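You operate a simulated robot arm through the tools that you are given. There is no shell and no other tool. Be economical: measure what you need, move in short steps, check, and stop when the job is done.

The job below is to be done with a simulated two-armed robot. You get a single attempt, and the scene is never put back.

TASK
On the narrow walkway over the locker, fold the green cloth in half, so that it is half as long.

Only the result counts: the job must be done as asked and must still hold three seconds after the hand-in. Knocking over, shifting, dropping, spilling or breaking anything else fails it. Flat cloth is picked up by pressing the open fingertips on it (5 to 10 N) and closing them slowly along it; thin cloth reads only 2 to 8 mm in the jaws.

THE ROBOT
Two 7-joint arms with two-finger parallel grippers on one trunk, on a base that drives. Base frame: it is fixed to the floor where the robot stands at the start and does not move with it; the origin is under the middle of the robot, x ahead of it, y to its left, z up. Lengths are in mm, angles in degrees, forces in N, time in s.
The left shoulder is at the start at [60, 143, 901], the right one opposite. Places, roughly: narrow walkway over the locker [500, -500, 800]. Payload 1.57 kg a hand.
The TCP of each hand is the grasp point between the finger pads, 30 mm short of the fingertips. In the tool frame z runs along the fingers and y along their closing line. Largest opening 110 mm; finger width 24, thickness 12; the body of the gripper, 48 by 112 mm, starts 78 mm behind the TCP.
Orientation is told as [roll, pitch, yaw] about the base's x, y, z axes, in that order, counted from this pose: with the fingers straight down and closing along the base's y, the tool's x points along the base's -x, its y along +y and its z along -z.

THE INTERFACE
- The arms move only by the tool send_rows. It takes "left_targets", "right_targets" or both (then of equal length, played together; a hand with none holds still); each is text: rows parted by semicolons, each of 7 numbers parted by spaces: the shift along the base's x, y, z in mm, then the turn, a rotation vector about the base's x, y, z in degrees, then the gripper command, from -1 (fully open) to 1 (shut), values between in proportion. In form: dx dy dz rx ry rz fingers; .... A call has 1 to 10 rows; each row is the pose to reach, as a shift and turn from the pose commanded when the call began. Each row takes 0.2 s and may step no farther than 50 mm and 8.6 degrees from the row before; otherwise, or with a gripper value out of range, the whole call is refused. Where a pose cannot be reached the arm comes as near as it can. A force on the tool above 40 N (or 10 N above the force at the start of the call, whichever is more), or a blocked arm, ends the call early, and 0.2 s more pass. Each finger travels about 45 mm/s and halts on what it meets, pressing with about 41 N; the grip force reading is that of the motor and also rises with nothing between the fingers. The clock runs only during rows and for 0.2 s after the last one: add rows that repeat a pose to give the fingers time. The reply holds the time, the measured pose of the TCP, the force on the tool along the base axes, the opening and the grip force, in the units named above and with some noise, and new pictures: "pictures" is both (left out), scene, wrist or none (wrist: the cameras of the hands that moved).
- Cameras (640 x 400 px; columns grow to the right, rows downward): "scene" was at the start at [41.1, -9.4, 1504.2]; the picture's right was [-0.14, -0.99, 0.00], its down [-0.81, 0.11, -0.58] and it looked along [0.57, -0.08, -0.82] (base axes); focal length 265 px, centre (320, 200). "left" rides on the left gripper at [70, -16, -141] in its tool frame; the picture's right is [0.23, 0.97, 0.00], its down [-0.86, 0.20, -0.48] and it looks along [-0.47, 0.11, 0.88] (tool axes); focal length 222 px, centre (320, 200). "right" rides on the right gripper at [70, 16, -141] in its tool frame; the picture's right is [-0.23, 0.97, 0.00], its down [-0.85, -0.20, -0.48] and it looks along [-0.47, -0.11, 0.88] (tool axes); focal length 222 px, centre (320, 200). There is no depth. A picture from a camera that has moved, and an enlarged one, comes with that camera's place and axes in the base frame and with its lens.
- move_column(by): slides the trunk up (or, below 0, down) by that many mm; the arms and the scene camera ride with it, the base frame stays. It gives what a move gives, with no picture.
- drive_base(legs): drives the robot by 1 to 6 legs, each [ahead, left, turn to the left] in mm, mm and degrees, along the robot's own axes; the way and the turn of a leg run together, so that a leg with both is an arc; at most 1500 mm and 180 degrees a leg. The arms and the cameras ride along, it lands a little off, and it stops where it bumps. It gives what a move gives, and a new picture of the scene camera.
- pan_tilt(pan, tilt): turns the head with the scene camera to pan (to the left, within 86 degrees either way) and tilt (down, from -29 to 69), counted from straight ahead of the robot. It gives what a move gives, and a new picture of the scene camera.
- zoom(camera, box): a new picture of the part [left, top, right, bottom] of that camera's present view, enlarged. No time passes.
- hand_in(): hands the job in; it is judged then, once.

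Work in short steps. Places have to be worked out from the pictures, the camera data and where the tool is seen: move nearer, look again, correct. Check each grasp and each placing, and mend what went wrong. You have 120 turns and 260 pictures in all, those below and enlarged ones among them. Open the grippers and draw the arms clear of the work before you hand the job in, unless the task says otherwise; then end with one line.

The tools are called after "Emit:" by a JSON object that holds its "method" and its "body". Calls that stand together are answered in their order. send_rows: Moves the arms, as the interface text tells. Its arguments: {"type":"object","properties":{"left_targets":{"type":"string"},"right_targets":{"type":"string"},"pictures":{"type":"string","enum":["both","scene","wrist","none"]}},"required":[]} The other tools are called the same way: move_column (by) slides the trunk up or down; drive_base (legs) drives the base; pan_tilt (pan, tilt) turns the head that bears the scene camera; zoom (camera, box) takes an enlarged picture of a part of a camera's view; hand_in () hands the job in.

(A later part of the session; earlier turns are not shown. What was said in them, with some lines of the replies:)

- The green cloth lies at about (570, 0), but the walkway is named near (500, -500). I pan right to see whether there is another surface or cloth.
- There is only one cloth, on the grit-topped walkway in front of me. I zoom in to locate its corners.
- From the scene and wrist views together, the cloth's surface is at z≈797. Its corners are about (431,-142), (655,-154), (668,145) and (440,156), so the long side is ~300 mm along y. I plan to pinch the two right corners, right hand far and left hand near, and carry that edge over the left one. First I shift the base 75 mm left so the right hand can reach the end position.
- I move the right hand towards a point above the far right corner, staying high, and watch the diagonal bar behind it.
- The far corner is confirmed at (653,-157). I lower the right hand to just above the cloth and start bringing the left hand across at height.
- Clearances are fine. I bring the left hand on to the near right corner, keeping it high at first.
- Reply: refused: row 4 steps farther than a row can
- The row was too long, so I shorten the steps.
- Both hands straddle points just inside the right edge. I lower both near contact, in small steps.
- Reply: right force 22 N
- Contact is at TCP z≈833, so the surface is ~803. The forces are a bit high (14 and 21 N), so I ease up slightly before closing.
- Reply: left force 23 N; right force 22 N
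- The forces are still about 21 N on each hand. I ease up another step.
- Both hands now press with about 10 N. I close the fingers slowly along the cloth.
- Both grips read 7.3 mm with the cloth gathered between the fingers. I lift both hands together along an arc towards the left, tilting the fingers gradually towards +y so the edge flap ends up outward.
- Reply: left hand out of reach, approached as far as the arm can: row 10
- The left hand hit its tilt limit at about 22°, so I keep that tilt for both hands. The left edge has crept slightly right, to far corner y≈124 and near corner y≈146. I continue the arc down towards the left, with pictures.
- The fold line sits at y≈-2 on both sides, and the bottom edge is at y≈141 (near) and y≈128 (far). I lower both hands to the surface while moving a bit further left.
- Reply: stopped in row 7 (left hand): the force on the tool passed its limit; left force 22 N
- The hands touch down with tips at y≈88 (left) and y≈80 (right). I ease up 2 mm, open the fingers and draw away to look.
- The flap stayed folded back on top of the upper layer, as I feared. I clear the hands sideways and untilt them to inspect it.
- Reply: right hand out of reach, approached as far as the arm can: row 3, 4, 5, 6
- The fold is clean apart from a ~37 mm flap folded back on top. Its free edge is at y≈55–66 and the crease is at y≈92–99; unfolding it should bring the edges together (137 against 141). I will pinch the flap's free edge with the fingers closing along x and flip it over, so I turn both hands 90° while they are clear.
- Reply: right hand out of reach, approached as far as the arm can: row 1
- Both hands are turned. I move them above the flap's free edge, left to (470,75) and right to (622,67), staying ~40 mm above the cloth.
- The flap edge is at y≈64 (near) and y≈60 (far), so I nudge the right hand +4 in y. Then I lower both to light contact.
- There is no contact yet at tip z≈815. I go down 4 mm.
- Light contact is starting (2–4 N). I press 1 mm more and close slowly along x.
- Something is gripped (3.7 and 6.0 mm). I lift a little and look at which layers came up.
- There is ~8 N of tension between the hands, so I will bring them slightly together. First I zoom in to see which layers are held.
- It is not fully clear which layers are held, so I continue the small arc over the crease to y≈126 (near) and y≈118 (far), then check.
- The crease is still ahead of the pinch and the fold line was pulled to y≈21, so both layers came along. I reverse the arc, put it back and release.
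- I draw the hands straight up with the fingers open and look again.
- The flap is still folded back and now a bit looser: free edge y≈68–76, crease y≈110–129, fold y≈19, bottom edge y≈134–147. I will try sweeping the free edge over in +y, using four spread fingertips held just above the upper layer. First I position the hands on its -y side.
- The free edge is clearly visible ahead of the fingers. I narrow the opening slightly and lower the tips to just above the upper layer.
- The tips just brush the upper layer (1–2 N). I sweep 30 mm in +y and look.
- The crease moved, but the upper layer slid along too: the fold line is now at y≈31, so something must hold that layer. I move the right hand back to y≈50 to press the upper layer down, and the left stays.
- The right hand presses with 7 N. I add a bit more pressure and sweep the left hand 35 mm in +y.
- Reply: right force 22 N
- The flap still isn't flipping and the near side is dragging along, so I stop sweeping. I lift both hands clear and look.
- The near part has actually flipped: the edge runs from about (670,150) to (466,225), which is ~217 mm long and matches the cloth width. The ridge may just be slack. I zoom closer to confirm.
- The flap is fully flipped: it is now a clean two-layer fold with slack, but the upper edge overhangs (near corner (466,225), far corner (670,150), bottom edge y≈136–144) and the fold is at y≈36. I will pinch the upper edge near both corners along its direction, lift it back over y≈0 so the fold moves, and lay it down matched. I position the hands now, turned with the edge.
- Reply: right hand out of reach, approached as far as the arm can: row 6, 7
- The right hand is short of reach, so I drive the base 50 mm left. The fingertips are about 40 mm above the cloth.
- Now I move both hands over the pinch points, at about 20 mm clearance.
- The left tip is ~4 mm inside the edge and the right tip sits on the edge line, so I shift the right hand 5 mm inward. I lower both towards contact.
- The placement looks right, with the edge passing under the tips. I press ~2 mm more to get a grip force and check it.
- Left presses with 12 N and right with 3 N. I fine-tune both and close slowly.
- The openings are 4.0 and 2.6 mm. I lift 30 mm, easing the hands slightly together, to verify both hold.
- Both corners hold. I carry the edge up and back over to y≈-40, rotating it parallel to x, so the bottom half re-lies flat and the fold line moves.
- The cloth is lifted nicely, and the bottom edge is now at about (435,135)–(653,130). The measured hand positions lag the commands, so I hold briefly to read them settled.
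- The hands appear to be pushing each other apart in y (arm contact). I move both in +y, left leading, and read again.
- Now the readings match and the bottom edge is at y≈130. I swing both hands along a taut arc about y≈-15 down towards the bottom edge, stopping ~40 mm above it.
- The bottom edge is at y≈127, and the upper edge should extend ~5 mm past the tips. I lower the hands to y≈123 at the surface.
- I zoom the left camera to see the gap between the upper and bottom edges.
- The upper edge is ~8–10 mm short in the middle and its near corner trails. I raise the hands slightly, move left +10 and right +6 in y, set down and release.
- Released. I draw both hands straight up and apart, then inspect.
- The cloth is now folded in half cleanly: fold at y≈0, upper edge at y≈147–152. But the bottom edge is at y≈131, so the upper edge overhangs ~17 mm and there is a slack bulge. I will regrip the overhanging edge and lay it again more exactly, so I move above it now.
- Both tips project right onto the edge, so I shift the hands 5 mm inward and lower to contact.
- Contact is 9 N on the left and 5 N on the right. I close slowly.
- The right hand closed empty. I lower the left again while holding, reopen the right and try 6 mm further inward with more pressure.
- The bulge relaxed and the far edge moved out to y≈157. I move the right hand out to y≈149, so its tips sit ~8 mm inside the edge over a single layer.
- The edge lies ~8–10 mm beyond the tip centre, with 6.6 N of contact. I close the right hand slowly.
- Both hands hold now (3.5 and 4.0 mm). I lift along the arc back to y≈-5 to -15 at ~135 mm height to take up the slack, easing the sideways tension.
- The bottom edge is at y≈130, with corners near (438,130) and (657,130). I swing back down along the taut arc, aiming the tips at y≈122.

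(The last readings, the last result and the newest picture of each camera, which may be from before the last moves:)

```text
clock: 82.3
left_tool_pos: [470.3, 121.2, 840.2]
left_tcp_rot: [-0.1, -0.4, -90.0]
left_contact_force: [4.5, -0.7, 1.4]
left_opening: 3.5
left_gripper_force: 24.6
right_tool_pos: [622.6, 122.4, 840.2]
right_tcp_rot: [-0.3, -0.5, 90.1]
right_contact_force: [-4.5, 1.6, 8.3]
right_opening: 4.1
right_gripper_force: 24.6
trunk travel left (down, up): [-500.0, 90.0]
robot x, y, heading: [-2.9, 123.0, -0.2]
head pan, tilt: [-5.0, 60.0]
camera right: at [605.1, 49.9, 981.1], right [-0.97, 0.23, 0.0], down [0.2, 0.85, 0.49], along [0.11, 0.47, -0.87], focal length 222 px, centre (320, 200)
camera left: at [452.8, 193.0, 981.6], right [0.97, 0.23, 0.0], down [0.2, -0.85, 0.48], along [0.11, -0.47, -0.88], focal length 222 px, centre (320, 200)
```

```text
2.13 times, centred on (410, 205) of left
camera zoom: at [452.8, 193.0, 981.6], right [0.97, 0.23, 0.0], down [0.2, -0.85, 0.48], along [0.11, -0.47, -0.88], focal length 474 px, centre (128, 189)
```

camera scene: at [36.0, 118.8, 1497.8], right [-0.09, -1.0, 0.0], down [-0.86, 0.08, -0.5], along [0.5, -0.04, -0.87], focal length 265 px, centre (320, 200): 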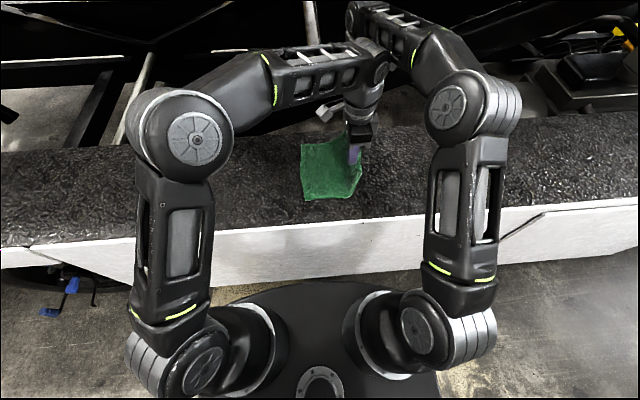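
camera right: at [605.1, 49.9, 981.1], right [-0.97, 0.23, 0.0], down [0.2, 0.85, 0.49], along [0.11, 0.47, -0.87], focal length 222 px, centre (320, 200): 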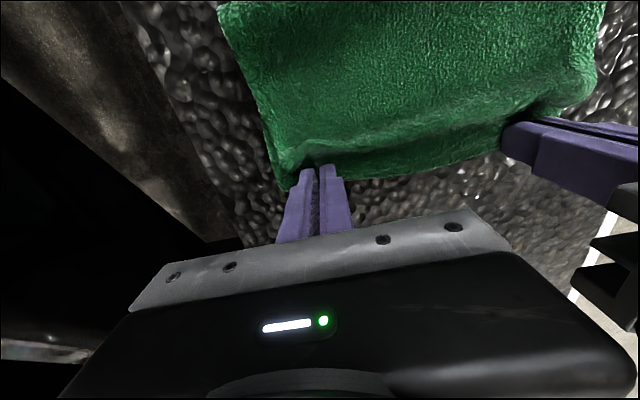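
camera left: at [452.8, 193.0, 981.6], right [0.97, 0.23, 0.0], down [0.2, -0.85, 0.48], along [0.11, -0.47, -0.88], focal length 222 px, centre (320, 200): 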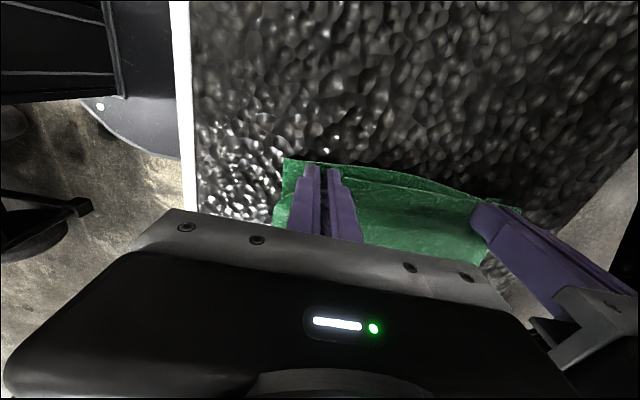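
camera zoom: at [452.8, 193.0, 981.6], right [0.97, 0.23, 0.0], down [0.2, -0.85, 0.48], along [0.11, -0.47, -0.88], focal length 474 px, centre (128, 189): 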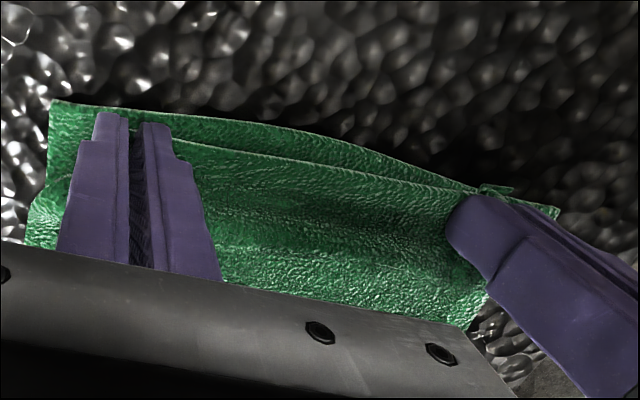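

The gap is now ~5–10 mm, and last time the edge relaxed outward about 10 mm on release. I set down and release here, with the left hand 2 mm further out.

Emit:
{"method": "send_rows", "body": {"left_targets": "-1 2 0 0 0 0 1; -2 2 -2 0 0 0 1; -2 2 -3 0 0 0 0.9; -2 2 -3 0 0 0 0.8; -2 2 -3 0 0 0 0.7; -2 2 -3 0 0 0 0.6; -2 2 -3 0 0 0 0.5; -2 2 10 0 0 0 0.5; -2 4 35 0 0 0 0.5", "right_targets": "1 0 0 0 0 0 1; 2 0 0 0 0 0 1; 2 0 0 0 0 0 0.9; 2 0 0 0 0 0 0.8; 2 0 0 0 0 0 0.7; 2 0 0 0 0 0 0.6; 2 0 0 0 0 0 0.5; 2 0 12 0 0 0 0.5; 2 -2 35 0 0 0 0.5", "pictures": "none"}}

Emit:
{"method": "send_rows", "body": {"left_targets": "0 25 25 0 0 0 0.5; 0 60 45 0 0 0 0.5; 0 100 60 0 0 0 0.5; 0 130 65 0 0 0 0.5", "right_targets": "0 -30 25 0 0 0 0.5; 0 -75 45 0 0 0 0.5; 0 -120 60 0 0 0 0.5; 0 -165 65 0 0 0 0.5", "pictures": "none"}}

Emit:
{"method": "zoom", "body": {"camera": "scene", "box": [270, 125, 398, 215]}}

```text
clock: 84.3
left_tool_pos: [467.0, 126.6, 873.6]
left_tcp_rot: [-0.1, -0.4, -90.0]
left_contact_force: [-0.5, 0.9, 0.5]
left_opening: 27.3
left_gripper_force: 0.0
right_tool_pos: [624.7, 118.6, 873.0]
right_tcp_rot: [-0.3, -0.4, 90.0]
right_contact_force: [-0.2, -0.2, 0.7]
right_opening: 27.4
right_gripper_force: 0.2
trunk travel left (down, up): [-500.0, 90.0]
robot x, y, heading: [1.4, 126.8, 0.1]
head pan, tilt: [-5.0, 60.0]
```

```text
clock: 85.3
left_tool_pos: [466.8, 255.8, 939.9]
left_tcp_rot: [-0.1, -0.4, -90.2]
left_contact_force: [0.6, 0.5, 0.3]
left_opening: 27.4
left_gripper_force: 0.1
right_tool_pos: [625.2, -46.5, 939.3]
right_tcp_rot: [-0.1, -0.5, 90.0]
right_contact_force: [0.3, -0.1, -0.9]
right_opening: 27.3
right_gripper_force: 0.1
trunk travel left (down, up): [-500.0, 90.0]
robot x, y, heading: [2.4, 122.9, -0.0]
head pan, tilt: [-5.0, 60.0]
```

```text
4.44 times, centred on (334, 170) of scene
camera zoom: at [35.7, 119.1, 1497.7], right [-0.09, -1.0, 0.0], down [-0.86, 0.08, -0.5], along [0.5, -0.04, -0.87], focal length 1176 px, centre (258, 333)
```

zoom: 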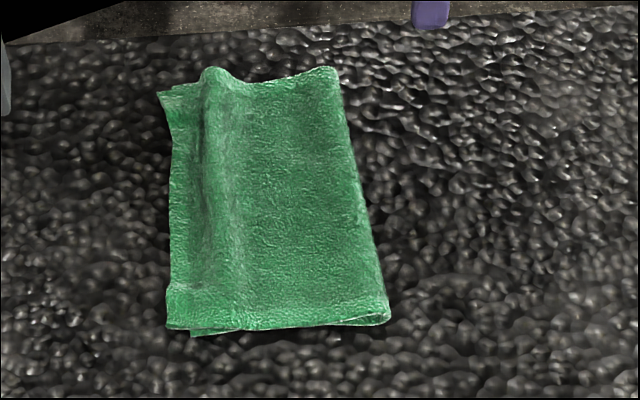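

The far edge is within ~15 mm and the near corner still overhangs ~16 mm, because slack sits in a bulge at y≈100. I will press lightly near the upper edge with the fingers spread and drag ~16 mm in -y, pushing the slack into the fold.

Emit:
{"method": "send_rows", "body": {"left_targets": "3 -42 0 0 0 0 0.2; 6 -84 -15 0 0 0 0.2; 8 -115 -45 0 0 0 0.2; 8 -126 -75 0 0 0 0.2; 8 -126 -95 0 0 0 0.2; 8 -126 -98 0 0 0 0.2", "right_targets": "-2 45 0 0 0 0 0.2; -3 90 0 0 0 0 0.2; -5 135 -10 0 0 0 0.2; -5 165 -45 0 0 0 0.2; -5 176 -80 0 0 0 0.2; -5 176 -98 0 0 0 0.2", "pictures": "wrist"}}

```text
clock: 86.7
left_tool_pos: [476.7, 128.7, 840.4]
left_tcp_rot: [0.0, -0.4, -90.1]
left_contact_force: [-0.6, -0.4, -0.6]
left_opening: 44.1
left_gripper_force: 0.2
right_tool_pos: [620.2, 129.0, 839.8]
right_tcp_rot: [-0.2, -0.5, 90.0]
right_contact_force: [0.2, -0.6, 1.3]
right_opening: 44.1
right_gripper_force: 0.0
trunk travel left (down, up): [-500.0, 90.0]
robot x, y, heading: [0.6, 127.7, -0.2]
head pan, tilt: [-5.0, 60.0]
camera right: at [602.3, 58.5, 981.9], right [-0.97, 0.23, 0.0], down [0.2, 0.85, 0.49], along [0.11, 0.47, -0.87], focal length 222 px, centre (320, 200)
camera left: at [459.4, 200.6, 982.6], right [0.97, 0.23, 0.0], down [0.2, -0.85, 0.48], along [0.11, -0.47, -0.88], focal length 222 px, centre (320, 200)
```

right: 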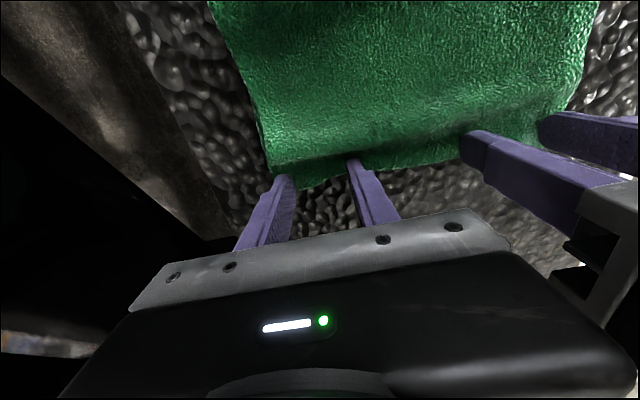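
left: 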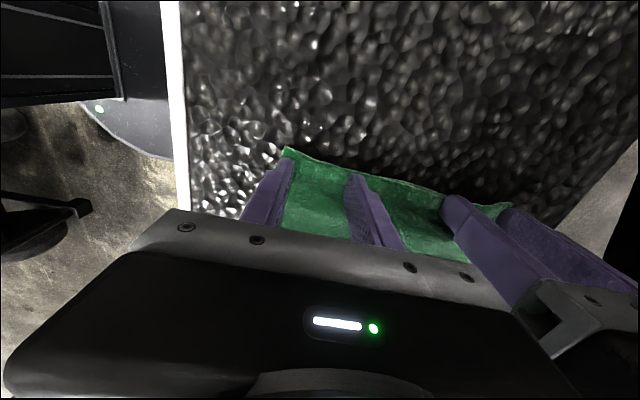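

The edge is at y≈139 (far) to y≈147 (near), against a bottom edge at y≈131. I press lightly and drag the left hand 14 mm and the right 9 mm in -y.

Emit:
{"method": "send_rows", "body": {"left_targets": "0 0 -2 0 0 0 0.2; 0 0 -3.5 0 0 0 0.2; 0 -4 -3.5 0 0 0 0.2; 0 -8 -3.5 0 0 0 0.2; 0 -12 -3.5 0 0 0 0.2; 0 -15 -3.5 0 0 0 0.2; 0 -15 -3.5 0 0 0 0.2", "right_targets": "0 0 -1.5 0 0 0 0.2; 0 0 -3 0 0 0 0.2; 0 -3 -3 0 0 0 0.2; 0 -6 -3 0 0 0 0.2; 0 -8 -3 0 0 0 0.2; 0 -10 -3 0 0 0 0.2; 0 -10 -3 0 0 0 0.2", "pictures": "wrist"}}

```text
clock: 88.3
left_tool_pos: [475.9, 114.8, 837.4]
left_tcp_rot: [-0.1, -0.4, -90.1]
left_contact_force: [0.1, 2.8, 3.4]
left_opening: 43.9
left_gripper_force: 0.1
right_tool_pos: [619.1, 120.2, 837.0]
right_tcp_rot: [-0.2, -0.3, 89.9]
right_contact_force: [0.1, 1.9, 1.7]
right_opening: 43.9
right_gripper_force: 0.1
trunk travel left (down, up): [-500.0, 90.0]
robot x, y, heading: [2.5, 126.2, -0.0]
head pan, tilt: [-5.0, 60.0]
camera right: at [602.7, 48.7, 979.3], right [-0.97, 0.23, 0.0], down [0.2, 0.85, 0.49], along [0.11, 0.47, -0.87], focal length 222 px, centre (320, 200)
camera left: at [459.3, 186.1, 979.3], right [0.97, 0.23, 0.0], down [0.2, -0.85, 0.48], along [0.11, -0.47, -0.88], focal length 222 px, centre (320, 200)
```

right: 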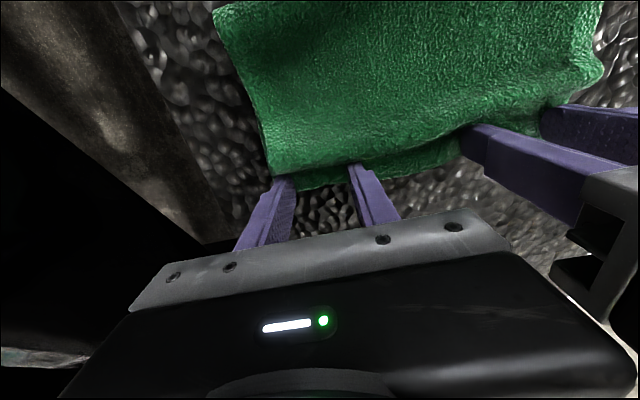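
left: 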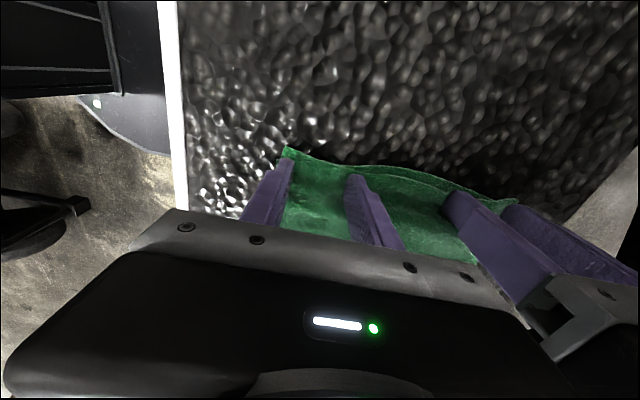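

The upper edge followed, and the bottom edge now just peeks out. I lift straight up, clear the hands and inspect.

Emit:
{"method": "send_rows", "body": {"left_targets": "0 0 10 0 0 0 0.2; 0 0 35 0 0 0 0.2; 0 30 60 0 0 0 0.2; 0 70 85 0 0 0 0.2; 0 110 100 0 0 0 0.2; 0 150 100 0 0 0 0.2", "right_targets": "0 0 10 0 0 0 0.2; 0 0 35 0 0 0 0.2; 0 -35 60 0 0 0 0.2; 0 -75 85 0 0 0 0.2; 0 -120 100 0 0 0 0.2; 0 -165 100 0 0 0 0.2", "pictures": "none"}}

Emit:
{"method": "zoom", "body": {"camera": "scene", "box": [280, 130, 376, 210]}}

```text
clock: 89.7
left_tool_pos: [475.5, 263.7, 939.1]
left_tcp_rot: [-0.3, -0.4, -90.1]
left_contact_force: [-0.7, 0.1, 0.3]
left_opening: 44.2
left_gripper_force: 0.1
right_tool_pos: [621.2, -45.5, 938.0]
right_tcp_rot: [-0.2, -0.3, 90.1]
right_contact_force: [0.0, 0.0, 0.0]
right_opening: 44.0
right_gripper_force: 0.1
trunk travel left (down, up): [-500.0, 90.0]
robot x, y, heading: [2.3, 123.9, -0.1]
head pan, tilt: [-5.0, 60.0]
```

```text
5.00 times, centred on (328, 170) of scene
camera zoom: at [35.7, 119.3, 1497.8], right [-0.09, -1.0, 0.0], down [-0.86, 0.08, -0.5], along [0.5, -0.04, -0.87], focal length 1323 px, centre (280, 350)
```

zoom: 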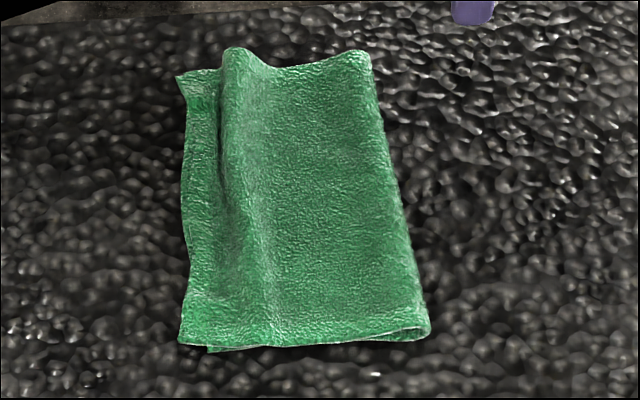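

The edges line up in the middle. A slack bulge remains at y≈100 with the fold at y≈5. I press on the bulge and drag it 22 mm in -y so the slack rolls into the fold.

Emit:
{"method": "send_rows", "body": {"left_targets": "0 -45 0 0 0 0 0.2; 0 -90 0 0 0 0 0.2; 0 -130 -20 0 0 0 0.2; 0 -160 -55 0 0 0 0.2; 0 -170 -80 0 0 0 0.2; 0 -170 -95 0 0 0 0.2; 0 -170 -101 0 0 0 0.2", "right_targets": "0 45 0 0 0 0 0.2; 0 90 0 0 0 0 0.2; 0 120 -20 0 0 0 0.2; 0 138 -55 0 0 0 0.2; 0 140 -80 0 0 0 0.2; 0 140 -94 0 0 0 0.2; 0 140 -100 0 0 0 0.2", "pictures": "none"}}

Emit:
{"method": "send_rows", "body": {"left_targets": "0 0 -1.5 0 0 0 0.2; 0 -5 -1.5 0 0 0 0.2; 0 -10 -1.5 0 0 0 0.2; 0 -15 -1.5 0 0 0 0.2; 0 -20 -1.5 0 0 0 0.2; 0 -25 -1.5 0 0 0 0.2; 0 -25 8 0 0 0 0.2", "right_targets": "0 0 -1.5 0 0 0 0.2; 0 -5 -1.5 0 0 0 0.2; 0 -10 -1.5 0 0 0 0.2; 0 -15 -1.5 0 0 0 0.2; 0 -20 -1.5 0 0 0 0.2; 0 -25 -1.5 0 0 0 0.2; 0 -25 8 0 0 0 0.2", "pictures": "wrist"}}

```text
clock: 91.3
left_tool_pos: [475.2, 93.7, 837.8]
left_tcp_rot: [0.0, -0.3, -90.0]
left_contact_force: [1.5, -0.4, 3.3]
left_opening: 43.9
left_gripper_force: 0.1
right_tool_pos: [620.7, 95.5, 839.5]
right_tcp_rot: [-0.4, -0.4, 89.9]
right_contact_force: [2.9, 0.0, 10.7]
right_opening: 41.5
right_gripper_force: 0.3
trunk travel left (down, up): [-500.0, 90.0]
robot x, y, heading: [1.3, 123.6, -0.0]
head pan, tilt: [-5.0, 60.0]
```

```text
clock: 92.9
left_tool_pos: [474.5, 68.6, 842.8]
left_tcp_rot: [-0.2, -0.4, -90.2]
left_contact_force: [0.2, 0.2, 0.3]
left_opening: 44.0
left_gripper_force: 0.1
right_tool_pos: [619.1, 66.1, 844.1]
right_tcp_rot: [-0.1, -0.3, 89.9]
right_contact_force: [0.2, 0.6, 0.7]
right_opening: 43.9
right_gripper_force: 0.0
trunk travel left (down, up): [-500.0, 90.0]
robot x, y, heading: [-0.5, 123.0, -0.2]
head pan, tilt: [-5.0, 60.0]
camera right: at [602.2, -4.2, 985.8], right [-0.97, 0.23, 0.0], down [0.2, 0.85, 0.48], along [0.11, 0.47, -0.88], focal length 222 px, centre (320, 200)
camera left: at [458.9, 139.5, 985.2], right [0.97, 0.22, 0.0], down [0.2, -0.85, 0.48], along [0.1, -0.47, -0.88], focal length 222 px, centre (320, 200)
```

right: 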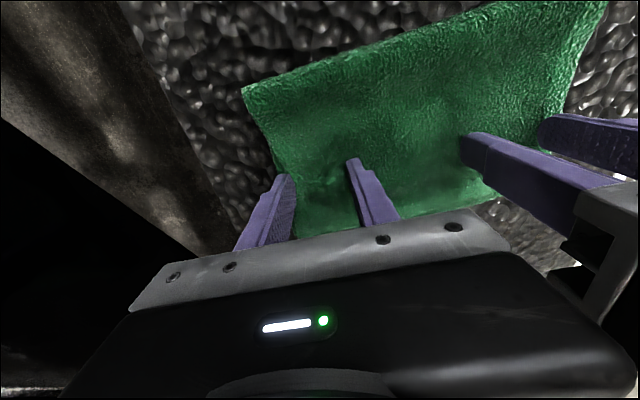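
left: 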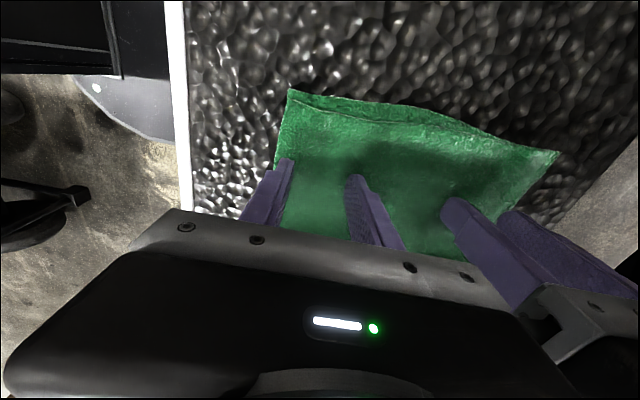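

Excellent: the bulge is flattened and the edges look nearly coincident. I lift the hands clear and inspect.

Emit:
{"method": "send_rows", "body": {"left_targets": "0 0 25 0 0 0 0.2; 0 20 60 0 0 0 0.2; 0 60 85 0 0 0 0.2; 0 105 100 0 0 0 0.2; 0 150 100 0 0 0 0.2; 0 195 100 0 0 0 0.2", "right_targets": "0 0 25 0 0 0 0.2; 0 -20 60 0 0 0 0.2; 0 -60 85 0 0 0 0.2; 0 -100 95 0 0 0 0.2; 0 -140 95 0 0 0 0.2; 0 -180 95 0 0 0 0.2", "pictures": "scene"}}

Emit:
{"method": "zoom", "body": {"camera": "scene", "box": [280, 130, 376, 210]}}

```text
clock: 94.3
left_tool_pos: [474.7, 263.9, 943.3]
left_tcp_rot: [-0.2, -0.3, -90.2]
left_contact_force: [-1.0, -0.4, -0.6]
left_opening: 44.1
left_gripper_force: 0.1
right_tool_pos: [619.9, -111.1, 940.1]
right_tcp_rot: [-0.2, -0.4, 89.9]
right_contact_force: [-0.2, 0.1, 0.3]
right_opening: 44.0
right_gripper_force: 0.0
trunk travel left (down, up): [-500.0, 90.0]
robot x, y, heading: [-0.2, 126.7, -0.3]
head pan, tilt: [-5.0, 60.0]
camera scene: at [35.7, 119.5, 1497.8], right [-0.09, -1.0, 0.0], down [-0.86, 0.08, -0.5], along [0.5, -0.04, -0.87], focal length 265 px, centre (320, 200)
```

scene: 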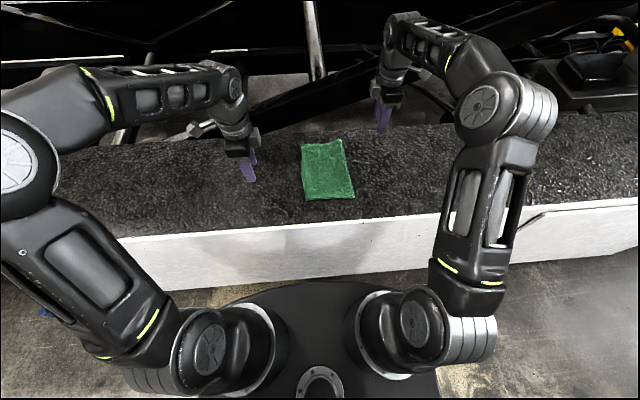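

```text
5.00 times, centred on (328, 170) of scene
camera zoom: at [35.7, 119.5, 1497.8], right [-0.09, -1.0, 0.0], down [-0.86, 0.08, -0.5], along [0.5, -0.04, -0.87], focal length 1323 px, centre (280, 350)
```

zoom: 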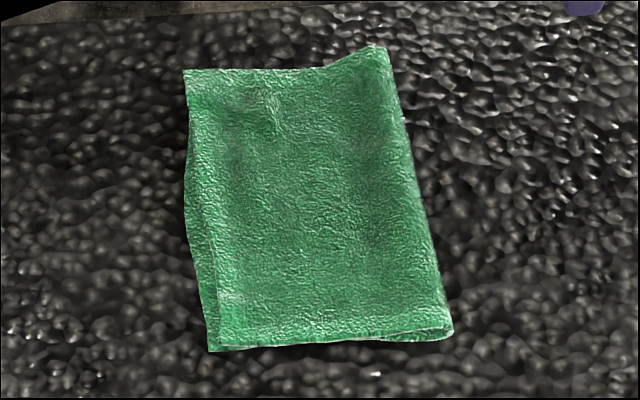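

The fold is clean: the edges coincide within ~8 mm, the corners match and the cloth lies flat, half as long. I open the grippers fully and raise the hands a little before handing in.

Emit:
{"method": "send_rows", "body": {"left_targets": "0 20 20 0 0 0 -0.4; 0 40 30 0 0 0 -1; 0 40 30 0 0 0 -1; 0 40 30 0 0 0 -1; 0 40 30 0 0 0 -1", "right_targets": "0 -15 10 0 0 0 -0.4; 0 -30 10 0 0 0 -1; 0 -30 10 0 0 0 -1; 0 -30 10 0 0 0 -1; 0 -30 10 0 0 0 -1", "pictures": "scene"}}

Emit:
{"method": "hand_in", "body": {}}

```text
clock: 95.5
left_tool_pos: [474.7, 304.3, 974.3]
left_tcp_rot: [-0.1, -0.4, -90.1]
left_contact_force: [-0.1, -0.3, -0.2]
left_opening: 109.8
left_gripper_force: 0.1
right_tool_pos: [619.9, -140.8, 950.3]
right_tcp_rot: [-0.3, -0.3, 90.0]
right_contact_force: [0.7, -1.1, 0.0]
right_opening: 110.0
right_gripper_force: 0.0
trunk travel left (down, up): [-500.0, 90.0]
robot x, y, heading: [0.1, 124.5, -0.0]
head pan, tilt: [-5.0, 60.0]
camera scene: at [35.9, 119.5, 1497.8], right [-0.09, -1.0, 0.0], down [-0.86, 0.08, -0.5], along [0.5, -0.04, -0.87], focal length 265 px, centre (320, 200)
```

scene: 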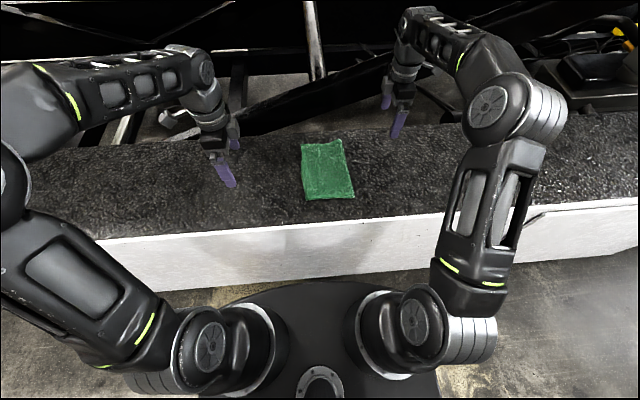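

```text
The job is handed in.
```

The green cloth is folded in half along its length on the walkway and lies flat with its edges matching to within about 8 mm; both grippers are open and clear, and the job is handed in.
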